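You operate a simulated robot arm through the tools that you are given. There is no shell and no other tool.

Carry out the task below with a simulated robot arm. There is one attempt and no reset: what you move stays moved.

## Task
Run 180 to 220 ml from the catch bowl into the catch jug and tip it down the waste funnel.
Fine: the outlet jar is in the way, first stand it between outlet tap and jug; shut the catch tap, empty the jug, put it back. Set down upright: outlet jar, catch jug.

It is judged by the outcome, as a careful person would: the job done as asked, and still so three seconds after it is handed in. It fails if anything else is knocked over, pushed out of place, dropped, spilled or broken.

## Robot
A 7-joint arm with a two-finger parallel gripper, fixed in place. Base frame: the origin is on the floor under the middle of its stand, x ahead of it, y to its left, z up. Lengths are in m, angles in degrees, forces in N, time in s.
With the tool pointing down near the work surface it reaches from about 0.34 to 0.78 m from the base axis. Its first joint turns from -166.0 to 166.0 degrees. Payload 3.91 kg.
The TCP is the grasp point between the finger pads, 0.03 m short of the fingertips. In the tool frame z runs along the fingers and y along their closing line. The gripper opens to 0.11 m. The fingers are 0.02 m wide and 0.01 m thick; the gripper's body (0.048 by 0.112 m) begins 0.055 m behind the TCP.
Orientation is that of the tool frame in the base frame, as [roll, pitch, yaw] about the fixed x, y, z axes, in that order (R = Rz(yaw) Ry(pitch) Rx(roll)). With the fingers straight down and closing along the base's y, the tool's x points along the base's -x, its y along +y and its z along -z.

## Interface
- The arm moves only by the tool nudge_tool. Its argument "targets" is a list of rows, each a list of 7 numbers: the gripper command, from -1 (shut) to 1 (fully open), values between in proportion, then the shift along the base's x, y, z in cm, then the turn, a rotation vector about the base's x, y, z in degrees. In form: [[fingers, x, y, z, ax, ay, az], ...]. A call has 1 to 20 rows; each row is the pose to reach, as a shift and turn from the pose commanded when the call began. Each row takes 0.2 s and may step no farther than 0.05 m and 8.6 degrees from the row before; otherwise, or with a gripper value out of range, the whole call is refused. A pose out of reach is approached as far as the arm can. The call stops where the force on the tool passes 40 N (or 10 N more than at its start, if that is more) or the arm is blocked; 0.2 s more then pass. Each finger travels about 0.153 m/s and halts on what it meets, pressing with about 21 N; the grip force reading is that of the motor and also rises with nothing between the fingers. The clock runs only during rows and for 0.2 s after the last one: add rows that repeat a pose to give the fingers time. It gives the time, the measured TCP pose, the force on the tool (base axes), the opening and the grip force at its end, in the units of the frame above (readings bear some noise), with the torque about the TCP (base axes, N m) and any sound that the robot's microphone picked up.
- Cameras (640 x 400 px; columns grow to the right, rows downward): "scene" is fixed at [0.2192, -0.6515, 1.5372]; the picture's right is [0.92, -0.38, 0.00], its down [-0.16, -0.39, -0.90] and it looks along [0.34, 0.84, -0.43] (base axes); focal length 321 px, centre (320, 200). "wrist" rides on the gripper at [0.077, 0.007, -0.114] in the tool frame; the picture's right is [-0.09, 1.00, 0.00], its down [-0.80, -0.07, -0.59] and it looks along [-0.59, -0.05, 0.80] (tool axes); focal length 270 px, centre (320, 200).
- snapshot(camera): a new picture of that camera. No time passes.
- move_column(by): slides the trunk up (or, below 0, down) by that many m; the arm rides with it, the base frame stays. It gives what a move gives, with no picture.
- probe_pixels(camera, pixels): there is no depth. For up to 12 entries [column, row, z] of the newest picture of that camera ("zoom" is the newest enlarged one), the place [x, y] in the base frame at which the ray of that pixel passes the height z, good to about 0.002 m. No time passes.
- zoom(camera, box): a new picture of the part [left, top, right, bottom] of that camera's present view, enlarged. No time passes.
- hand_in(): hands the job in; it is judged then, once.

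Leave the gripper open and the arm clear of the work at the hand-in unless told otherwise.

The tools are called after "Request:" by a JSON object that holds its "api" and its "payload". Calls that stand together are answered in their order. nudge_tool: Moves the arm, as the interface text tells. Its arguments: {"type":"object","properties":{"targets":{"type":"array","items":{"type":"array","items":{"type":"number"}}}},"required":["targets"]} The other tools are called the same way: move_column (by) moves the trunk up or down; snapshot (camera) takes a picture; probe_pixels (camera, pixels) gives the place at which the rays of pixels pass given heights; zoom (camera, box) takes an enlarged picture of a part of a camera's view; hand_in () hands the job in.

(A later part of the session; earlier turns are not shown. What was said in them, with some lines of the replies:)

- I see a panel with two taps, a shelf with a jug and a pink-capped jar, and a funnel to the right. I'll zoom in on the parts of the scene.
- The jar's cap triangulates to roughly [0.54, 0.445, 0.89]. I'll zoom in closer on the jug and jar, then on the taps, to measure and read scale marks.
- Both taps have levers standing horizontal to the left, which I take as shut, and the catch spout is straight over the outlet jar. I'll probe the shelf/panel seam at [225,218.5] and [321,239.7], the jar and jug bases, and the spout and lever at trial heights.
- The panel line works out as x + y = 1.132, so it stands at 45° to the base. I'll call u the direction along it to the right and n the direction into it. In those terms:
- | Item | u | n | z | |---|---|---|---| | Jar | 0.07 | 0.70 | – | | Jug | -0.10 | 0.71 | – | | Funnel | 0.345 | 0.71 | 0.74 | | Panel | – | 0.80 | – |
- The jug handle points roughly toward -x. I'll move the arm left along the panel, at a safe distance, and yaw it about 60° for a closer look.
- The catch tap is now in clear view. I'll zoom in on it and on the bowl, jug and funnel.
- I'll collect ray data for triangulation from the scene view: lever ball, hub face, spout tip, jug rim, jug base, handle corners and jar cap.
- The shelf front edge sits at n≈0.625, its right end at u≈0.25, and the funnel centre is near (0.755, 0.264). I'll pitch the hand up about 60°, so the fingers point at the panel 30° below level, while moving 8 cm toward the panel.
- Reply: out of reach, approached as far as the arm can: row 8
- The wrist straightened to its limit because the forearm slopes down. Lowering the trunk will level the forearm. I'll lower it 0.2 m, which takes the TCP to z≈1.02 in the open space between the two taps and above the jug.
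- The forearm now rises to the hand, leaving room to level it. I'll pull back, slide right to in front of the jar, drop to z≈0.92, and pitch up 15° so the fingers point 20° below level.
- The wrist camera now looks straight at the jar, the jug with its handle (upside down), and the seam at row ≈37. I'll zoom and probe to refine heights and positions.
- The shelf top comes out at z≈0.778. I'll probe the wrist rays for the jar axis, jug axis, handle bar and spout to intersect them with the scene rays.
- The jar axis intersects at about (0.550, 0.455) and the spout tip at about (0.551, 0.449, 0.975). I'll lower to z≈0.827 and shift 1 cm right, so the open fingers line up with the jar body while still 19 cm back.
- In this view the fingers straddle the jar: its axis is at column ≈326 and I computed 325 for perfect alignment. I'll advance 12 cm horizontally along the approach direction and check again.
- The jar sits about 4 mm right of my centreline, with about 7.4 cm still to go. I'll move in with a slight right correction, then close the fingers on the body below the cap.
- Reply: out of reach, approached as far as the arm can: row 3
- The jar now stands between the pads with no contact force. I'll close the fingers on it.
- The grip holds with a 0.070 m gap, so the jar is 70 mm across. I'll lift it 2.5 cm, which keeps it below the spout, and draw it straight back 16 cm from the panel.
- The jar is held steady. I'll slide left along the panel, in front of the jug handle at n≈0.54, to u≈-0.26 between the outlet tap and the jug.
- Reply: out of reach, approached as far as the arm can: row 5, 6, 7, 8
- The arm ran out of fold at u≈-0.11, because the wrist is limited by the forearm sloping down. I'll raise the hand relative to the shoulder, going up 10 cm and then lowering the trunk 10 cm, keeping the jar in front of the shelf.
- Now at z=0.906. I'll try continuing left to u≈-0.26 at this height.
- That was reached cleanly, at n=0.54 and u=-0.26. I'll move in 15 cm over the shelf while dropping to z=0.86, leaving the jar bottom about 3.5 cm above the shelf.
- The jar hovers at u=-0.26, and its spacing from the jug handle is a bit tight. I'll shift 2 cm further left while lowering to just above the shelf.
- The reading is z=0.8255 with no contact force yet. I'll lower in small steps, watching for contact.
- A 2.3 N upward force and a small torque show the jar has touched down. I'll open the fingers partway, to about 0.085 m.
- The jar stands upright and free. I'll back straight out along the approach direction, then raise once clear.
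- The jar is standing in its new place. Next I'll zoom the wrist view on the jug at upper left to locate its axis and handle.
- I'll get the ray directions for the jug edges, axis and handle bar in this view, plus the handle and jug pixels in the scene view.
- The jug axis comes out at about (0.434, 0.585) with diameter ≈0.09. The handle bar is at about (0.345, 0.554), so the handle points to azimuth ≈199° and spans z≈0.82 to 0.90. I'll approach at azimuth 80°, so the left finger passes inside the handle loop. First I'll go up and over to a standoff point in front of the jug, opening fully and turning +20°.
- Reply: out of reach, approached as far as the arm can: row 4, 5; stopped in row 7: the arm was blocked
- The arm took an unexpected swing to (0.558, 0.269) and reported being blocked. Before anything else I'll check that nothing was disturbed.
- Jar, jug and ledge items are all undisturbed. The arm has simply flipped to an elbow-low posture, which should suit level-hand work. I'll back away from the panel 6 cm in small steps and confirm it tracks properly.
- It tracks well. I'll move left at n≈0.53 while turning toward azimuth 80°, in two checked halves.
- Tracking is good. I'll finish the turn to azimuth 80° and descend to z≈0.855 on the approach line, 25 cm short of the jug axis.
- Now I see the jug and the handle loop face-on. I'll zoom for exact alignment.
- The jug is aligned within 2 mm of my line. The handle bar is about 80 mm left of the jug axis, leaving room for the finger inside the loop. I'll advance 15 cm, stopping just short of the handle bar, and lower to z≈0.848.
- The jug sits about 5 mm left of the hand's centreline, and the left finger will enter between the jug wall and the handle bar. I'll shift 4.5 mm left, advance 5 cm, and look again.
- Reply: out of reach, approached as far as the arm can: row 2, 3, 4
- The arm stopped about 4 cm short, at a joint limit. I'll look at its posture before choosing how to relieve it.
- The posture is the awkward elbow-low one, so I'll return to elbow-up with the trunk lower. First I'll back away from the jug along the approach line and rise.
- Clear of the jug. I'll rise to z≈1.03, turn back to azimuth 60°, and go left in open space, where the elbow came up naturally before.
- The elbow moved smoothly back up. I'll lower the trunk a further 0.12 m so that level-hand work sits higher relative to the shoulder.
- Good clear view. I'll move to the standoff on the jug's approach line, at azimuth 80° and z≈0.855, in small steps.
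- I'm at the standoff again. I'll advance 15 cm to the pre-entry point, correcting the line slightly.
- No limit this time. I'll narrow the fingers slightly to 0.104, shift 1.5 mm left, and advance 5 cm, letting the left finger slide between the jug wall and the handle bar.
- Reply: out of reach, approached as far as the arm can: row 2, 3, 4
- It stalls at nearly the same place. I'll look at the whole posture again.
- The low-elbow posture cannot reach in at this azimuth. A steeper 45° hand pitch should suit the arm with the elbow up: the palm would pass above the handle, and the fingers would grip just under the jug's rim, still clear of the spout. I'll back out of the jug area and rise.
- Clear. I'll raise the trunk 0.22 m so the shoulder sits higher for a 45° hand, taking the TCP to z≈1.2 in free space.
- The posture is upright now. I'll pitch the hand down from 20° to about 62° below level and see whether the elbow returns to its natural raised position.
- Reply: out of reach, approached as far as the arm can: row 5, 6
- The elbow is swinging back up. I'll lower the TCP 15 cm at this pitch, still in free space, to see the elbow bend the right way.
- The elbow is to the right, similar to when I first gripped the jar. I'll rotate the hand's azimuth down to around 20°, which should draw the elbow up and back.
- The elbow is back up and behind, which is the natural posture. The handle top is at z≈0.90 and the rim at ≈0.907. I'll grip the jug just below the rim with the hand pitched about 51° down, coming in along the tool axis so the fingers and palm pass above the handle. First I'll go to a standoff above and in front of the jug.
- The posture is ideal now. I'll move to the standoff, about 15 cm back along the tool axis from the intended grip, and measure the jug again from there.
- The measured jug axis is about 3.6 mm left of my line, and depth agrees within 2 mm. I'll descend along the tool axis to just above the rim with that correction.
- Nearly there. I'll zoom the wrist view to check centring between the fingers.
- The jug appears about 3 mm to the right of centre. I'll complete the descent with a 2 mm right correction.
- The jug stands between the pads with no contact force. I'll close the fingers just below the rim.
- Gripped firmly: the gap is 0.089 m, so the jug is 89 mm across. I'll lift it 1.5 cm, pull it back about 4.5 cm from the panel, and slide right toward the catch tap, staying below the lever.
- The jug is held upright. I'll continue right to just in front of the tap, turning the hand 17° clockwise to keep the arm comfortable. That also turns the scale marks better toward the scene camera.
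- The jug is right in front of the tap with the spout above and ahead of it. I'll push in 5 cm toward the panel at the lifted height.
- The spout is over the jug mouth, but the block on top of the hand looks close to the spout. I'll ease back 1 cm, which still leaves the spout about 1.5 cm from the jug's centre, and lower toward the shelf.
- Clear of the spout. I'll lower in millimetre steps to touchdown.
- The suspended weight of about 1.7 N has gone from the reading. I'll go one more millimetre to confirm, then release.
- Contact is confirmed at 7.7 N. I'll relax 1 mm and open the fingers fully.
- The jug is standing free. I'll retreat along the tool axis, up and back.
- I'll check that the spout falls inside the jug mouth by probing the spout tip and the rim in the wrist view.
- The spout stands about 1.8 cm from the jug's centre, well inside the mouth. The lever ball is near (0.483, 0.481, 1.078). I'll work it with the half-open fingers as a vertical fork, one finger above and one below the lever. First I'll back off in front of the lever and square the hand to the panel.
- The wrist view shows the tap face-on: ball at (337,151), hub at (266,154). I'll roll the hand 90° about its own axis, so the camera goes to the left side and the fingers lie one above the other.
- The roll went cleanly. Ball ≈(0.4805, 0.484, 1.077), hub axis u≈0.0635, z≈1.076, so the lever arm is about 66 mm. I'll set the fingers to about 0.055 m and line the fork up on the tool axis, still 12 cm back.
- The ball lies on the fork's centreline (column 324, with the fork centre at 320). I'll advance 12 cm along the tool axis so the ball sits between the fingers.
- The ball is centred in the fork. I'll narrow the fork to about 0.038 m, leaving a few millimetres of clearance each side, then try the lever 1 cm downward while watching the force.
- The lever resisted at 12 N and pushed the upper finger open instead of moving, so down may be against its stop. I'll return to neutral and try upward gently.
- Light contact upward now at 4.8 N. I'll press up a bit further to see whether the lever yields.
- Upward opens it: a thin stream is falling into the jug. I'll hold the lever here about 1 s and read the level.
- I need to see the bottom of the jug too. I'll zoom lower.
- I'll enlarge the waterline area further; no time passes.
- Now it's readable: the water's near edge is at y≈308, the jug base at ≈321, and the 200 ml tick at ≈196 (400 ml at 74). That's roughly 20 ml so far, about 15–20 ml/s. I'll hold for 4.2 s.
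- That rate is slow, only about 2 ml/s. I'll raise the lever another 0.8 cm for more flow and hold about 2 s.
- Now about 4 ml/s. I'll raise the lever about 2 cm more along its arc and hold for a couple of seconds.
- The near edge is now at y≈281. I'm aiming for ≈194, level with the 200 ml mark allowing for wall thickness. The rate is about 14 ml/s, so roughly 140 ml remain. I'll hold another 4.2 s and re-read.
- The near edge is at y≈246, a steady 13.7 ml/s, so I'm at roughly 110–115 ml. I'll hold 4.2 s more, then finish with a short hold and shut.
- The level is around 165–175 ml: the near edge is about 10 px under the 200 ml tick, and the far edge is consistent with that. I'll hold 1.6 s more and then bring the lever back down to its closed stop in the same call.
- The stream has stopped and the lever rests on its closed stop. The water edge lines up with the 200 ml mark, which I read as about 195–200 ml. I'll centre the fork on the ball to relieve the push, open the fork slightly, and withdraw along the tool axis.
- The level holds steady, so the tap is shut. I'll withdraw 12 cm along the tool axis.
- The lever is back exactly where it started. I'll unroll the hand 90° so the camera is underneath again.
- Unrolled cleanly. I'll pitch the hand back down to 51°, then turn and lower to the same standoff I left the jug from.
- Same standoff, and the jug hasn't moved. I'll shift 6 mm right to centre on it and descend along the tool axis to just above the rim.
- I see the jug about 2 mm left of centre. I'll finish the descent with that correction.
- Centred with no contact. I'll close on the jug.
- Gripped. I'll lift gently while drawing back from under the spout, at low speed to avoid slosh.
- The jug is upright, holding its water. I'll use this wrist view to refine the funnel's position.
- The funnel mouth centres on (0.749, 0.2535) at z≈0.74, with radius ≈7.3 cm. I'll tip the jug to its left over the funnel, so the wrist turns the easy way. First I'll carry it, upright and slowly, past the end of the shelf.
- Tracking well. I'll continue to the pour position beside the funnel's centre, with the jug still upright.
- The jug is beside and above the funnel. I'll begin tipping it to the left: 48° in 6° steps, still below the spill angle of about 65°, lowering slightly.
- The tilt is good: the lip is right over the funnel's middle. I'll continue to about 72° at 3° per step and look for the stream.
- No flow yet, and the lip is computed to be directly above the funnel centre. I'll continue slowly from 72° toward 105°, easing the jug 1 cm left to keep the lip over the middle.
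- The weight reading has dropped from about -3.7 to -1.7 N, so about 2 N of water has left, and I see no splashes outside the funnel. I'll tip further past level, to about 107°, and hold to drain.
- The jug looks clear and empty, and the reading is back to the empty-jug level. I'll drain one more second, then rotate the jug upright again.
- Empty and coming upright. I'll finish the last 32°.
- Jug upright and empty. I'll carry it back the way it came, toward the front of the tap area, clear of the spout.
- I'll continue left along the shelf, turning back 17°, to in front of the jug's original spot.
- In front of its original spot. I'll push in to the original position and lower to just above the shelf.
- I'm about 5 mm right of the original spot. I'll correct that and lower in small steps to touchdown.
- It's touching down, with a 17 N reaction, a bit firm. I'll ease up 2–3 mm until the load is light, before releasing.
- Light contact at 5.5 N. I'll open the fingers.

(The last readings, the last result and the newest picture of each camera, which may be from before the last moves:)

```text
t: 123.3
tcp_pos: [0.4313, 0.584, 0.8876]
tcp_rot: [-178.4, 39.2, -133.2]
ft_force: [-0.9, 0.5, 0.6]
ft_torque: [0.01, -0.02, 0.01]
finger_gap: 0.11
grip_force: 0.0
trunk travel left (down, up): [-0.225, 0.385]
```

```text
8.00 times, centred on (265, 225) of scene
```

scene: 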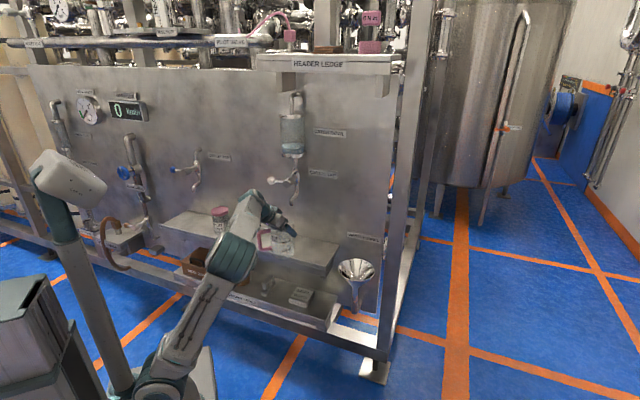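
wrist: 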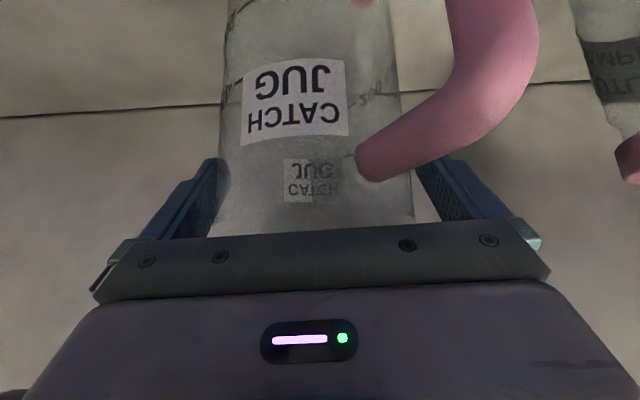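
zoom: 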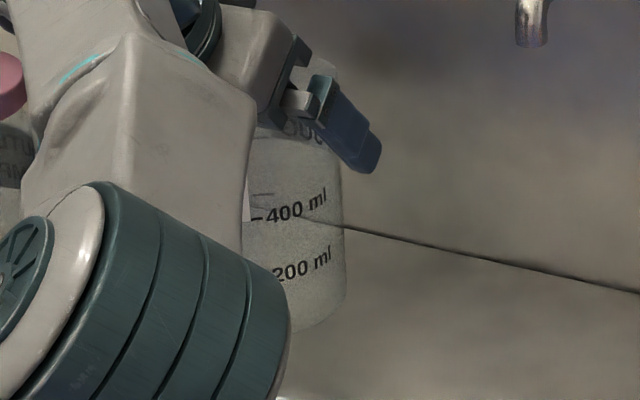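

Released, and the jug stands. I'll centre the fingers by 3 mm, so as not to drag it, then retreat along the tool axis.

Request:
{"api": "nudge_tool", "payload": {"targets": [[1, 0.22, -0.2, 0, 0, 0, 0], [1, -0.65, -1.15, 1.6, 0, 0, 0], [1, -2.0, -2.55, 3.9, 0, 0, 0], [1, -3.3, -3.95, 6.2, 0, 0, 0], [1, -4.8, -5.5, 8.9, 0, 0, 0], [1, -6.3, -7.1, 11.6, 0, 0, 0]]}}

Request:
{"api": "snapshot", "payload": {"camera": "scene"}}

Request:
{"api": "zoom", "payload": {"camera": "scene", "box": [210, 185, 306, 255]}}

Request:
{"api": "snapshot", "payload": {"camera": "wrist"}}

```text
t: 124.7
tcp_pos: [0.3699, 0.5131, 1.0052]
tcp_rot: [-178.3, 39.1, -133.2]
ft_force: [-0.1, 0.2, 0.8]
ft_torque: [-0.03, 0.0, 0.01]
finger_gap: 0.1099
grip_force: 0.0
trunk travel left (down, up): [-0.225, 0.385]
```

```text
taken
```

scene: 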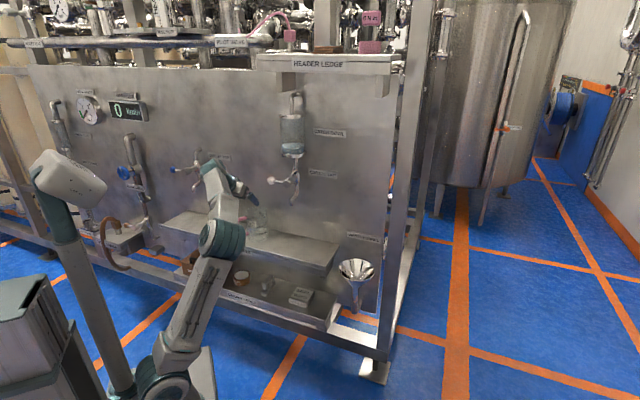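

```text
5.71 times, centred on (258, 220) of scene
```

zoom: 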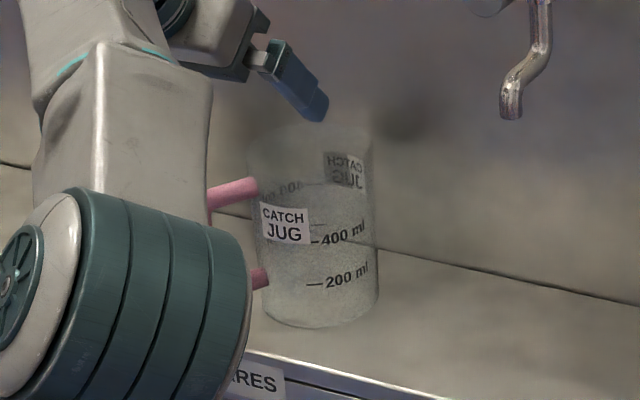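

```text
taken
```

wrist: 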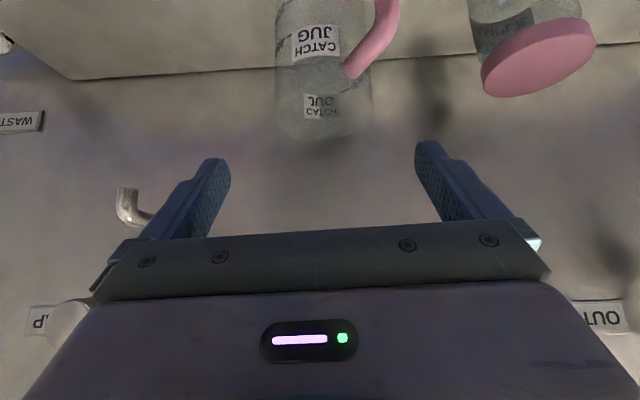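

The jug stands upright and empty at its original spot. I'll pull the arm well clear of the panel.

Request:
{"api": "nudge_tool", "payload": {"targets": [[1, -1.5, -2.5, 1.5, 0, 0, 0], [1, -2.5, -5.0, 3.0, 0, 0, -4], [1, -3.0, -8.0, 4.5, 0, 0, -8], [1, -3.0, -11.0, 6.0, 0, 0, -12], [1, -2.0, -14.0, 8.0, 0, 0, -16], [1, -1.0, -17.0, 10.0, 0, 0, -20]]}}

Request:
{"api": "snapshot", "payload": {"camera": "scene"}}

Request:
{"api": "zoom", "payload": {"camera": "scene", "box": [190, 150, 350, 270]}}

Request:
{"api": "zoom", "payload": {"camera": "scene", "box": [160, 220, 400, 370]}}

```text
t: 126.1
tcp_pos: [0.3562, 0.3434, 1.1065]
tcp_rot: [-178.2, 39.2, -153.2]
ft_force: [-0.6, 0.6, 0.0]
ft_torque: [0.0, 0.0, -0.02]
finger_gap: 0.1105
grip_force: 0.0
trunk travel left (down, up): [-0.225, 0.385]
```

```text
taken
```

scene: 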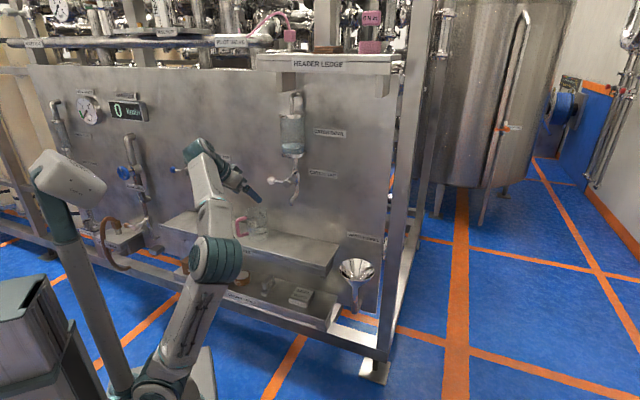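

```text
3.33 times, centred on (270, 210) of scene
```

zoom: 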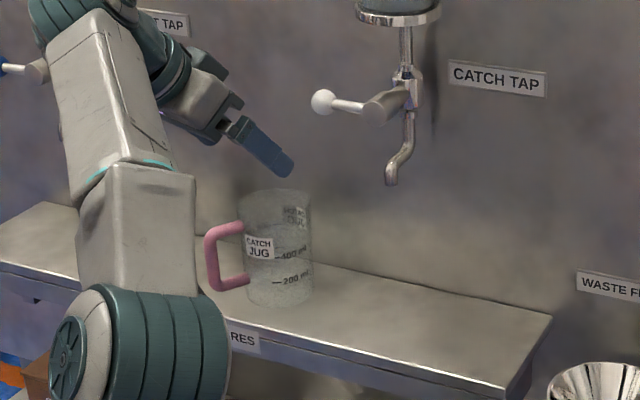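

```text
2.67 times, centred on (280, 295) of scene
```

zoom: 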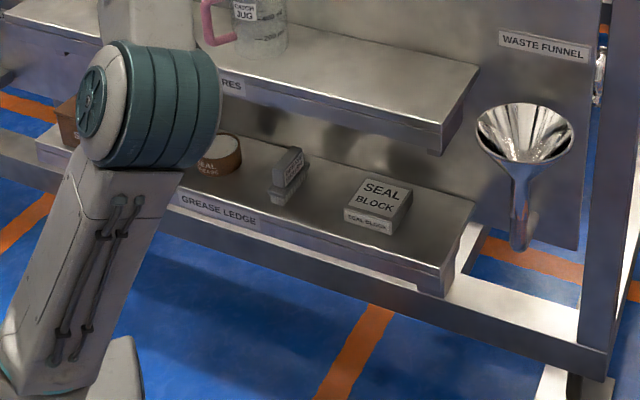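

Everything looks in order, but the arm hides the outlet jar. I'll swing further away to check it.

Request:
{"api": "nudge_tool", "payload": {"targets": [[1, 1.5, -3.0, 0.5, 0, 0, -4], [1, 3.0, -6.0, 1.0, 0, 0, -8], [1, 4.5, -9.0, 1.5, 0, 0, -12], [1, 6.0, -12.0, 2.0, 0, 0, -16], [1, 7.5, -15.0, 2.5, 0, 0, -20]]}}

Request:
{"api": "snapshot", "payload": {"camera": "scene"}}

Request:
{"api": "zoom", "payload": {"camera": "scene", "box": [165, 150, 325, 270]}}

Request:
{"api": "zoom", "payload": {"camera": "scene", "box": [225, 195, 321, 255]}}

```text
t: 127.3
tcp_pos: [0.4312, 0.1932, 1.1302]
tcp_rot: [-178.3, 39.2, -173.3]
ft_force: [0.3, -0.4, -0.4]
ft_torque: [-0.03, 0.0, 0.01]
finger_gap: 0.1103
grip_force: 0.1
trunk travel left (down, up): [-0.225, 0.385]
```

```text
taken
```

scene: 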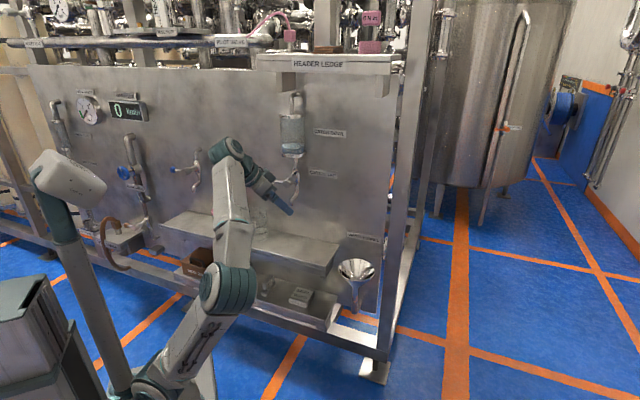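

```text
3.33 times, centred on (245, 210) of scene
```

zoom: 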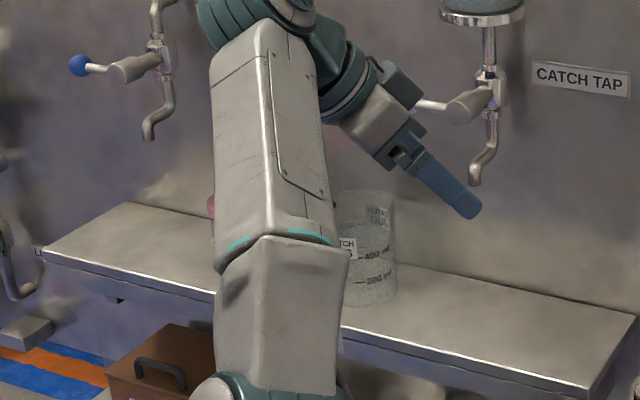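

```text
6.67 times, centred on (273, 225) of scene
```

zoom: 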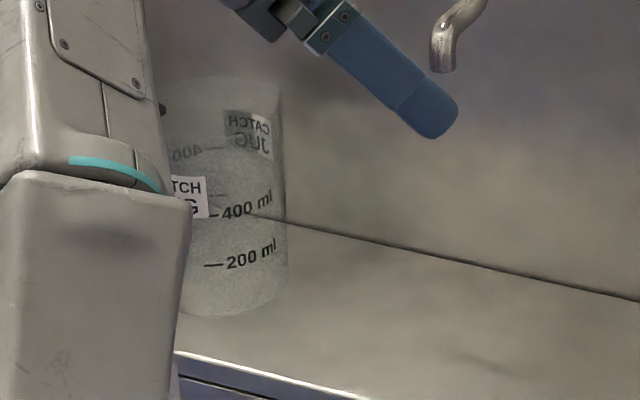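

The jug matches its original place, with the 200 ml tick in the same pixels. The jar is still half hidden behind the forearm, so I'll swing a little further right.

Request:
{"api": "nudge_tool", "payload": {"targets": [[1, 1.0, -3.5, 0, 0, 0, -4], [1, 2.0, -7.0, 0, 0, 0, -8], [1, 3.0, -10.5, 0, 0, 0, -12], [1, 4.0, -14.0, 0, 0, 0, -16], [1, 4.5, -17.5, 0, 0, 0, -20]]}}

Request:
{"api": "snapshot", "payload": {"camera": "scene"}}

Request:
{"api": "zoom", "payload": {"camera": "scene", "box": [165, 150, 325, 270]}}

```text
t: 128.5
tcp_pos: [0.4755, 0.0157, 1.1298]
tcp_rot: [-178.5, 39.3, 166.7]
ft_force: [-0.1, -0.3, 0.4]
ft_torque: [0.0, 0.01, 0.0]
finger_gap: 0.1101
grip_force: 0.1
trunk travel left (down, up): [-0.225, 0.385]
```

```text
taken
```

scene: 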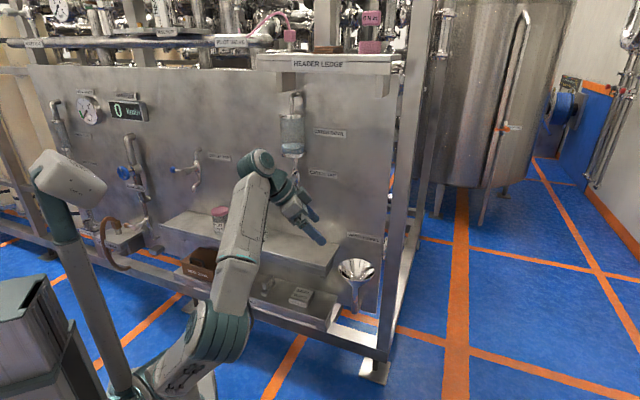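

```text
3.33 times, centred on (245, 210) of scene
```

zoom: 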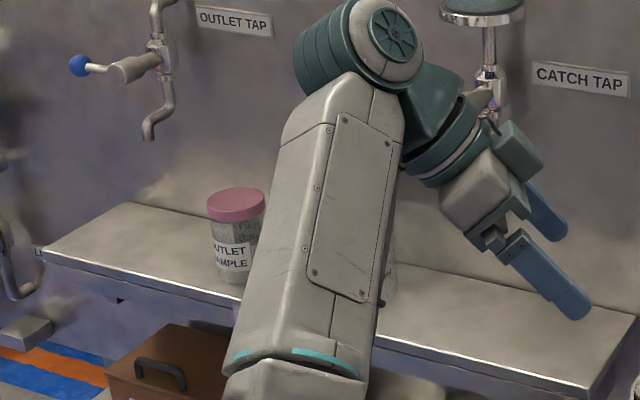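

The outlet jar stands upright between the outlet tap and the jug. The catch tap is shut, with the lever level as at the start and no drip. The jug is empty, upright and back in its place. The funnel and shelves look clean, and the gripper is open with the arm clear, so I'm handing in.

Request:
{"api": "hand_in", "payload": {}}

```text
The job is handed in.
```

The job is done and handed in. About 195–200 ml went from the catch bowl into the catch jug and was tipped down the waste funnel.

- **Outlet jar:** moved first. It now stands upright on the shelf between the outlet tap and the jug.
- **Amount run:** read against the jug's 200 ml mark from both the near and far sides, with the level steady after the tap was closed.
- **Catch tap:** shut. The lever is back in the position it started in, and I saw no drip.
- **Catch jug:** emptied over the funnel with no spill that I could see. It is back upright within a few millimetres of where it began.

Early on, while I was heading for the jug, the arm made one unexpected swing. It hit nothing, and I checked that the jar, the jug and the ledge items hadn't moved before carrying on. The gripper is open and the arm is clear of the work.
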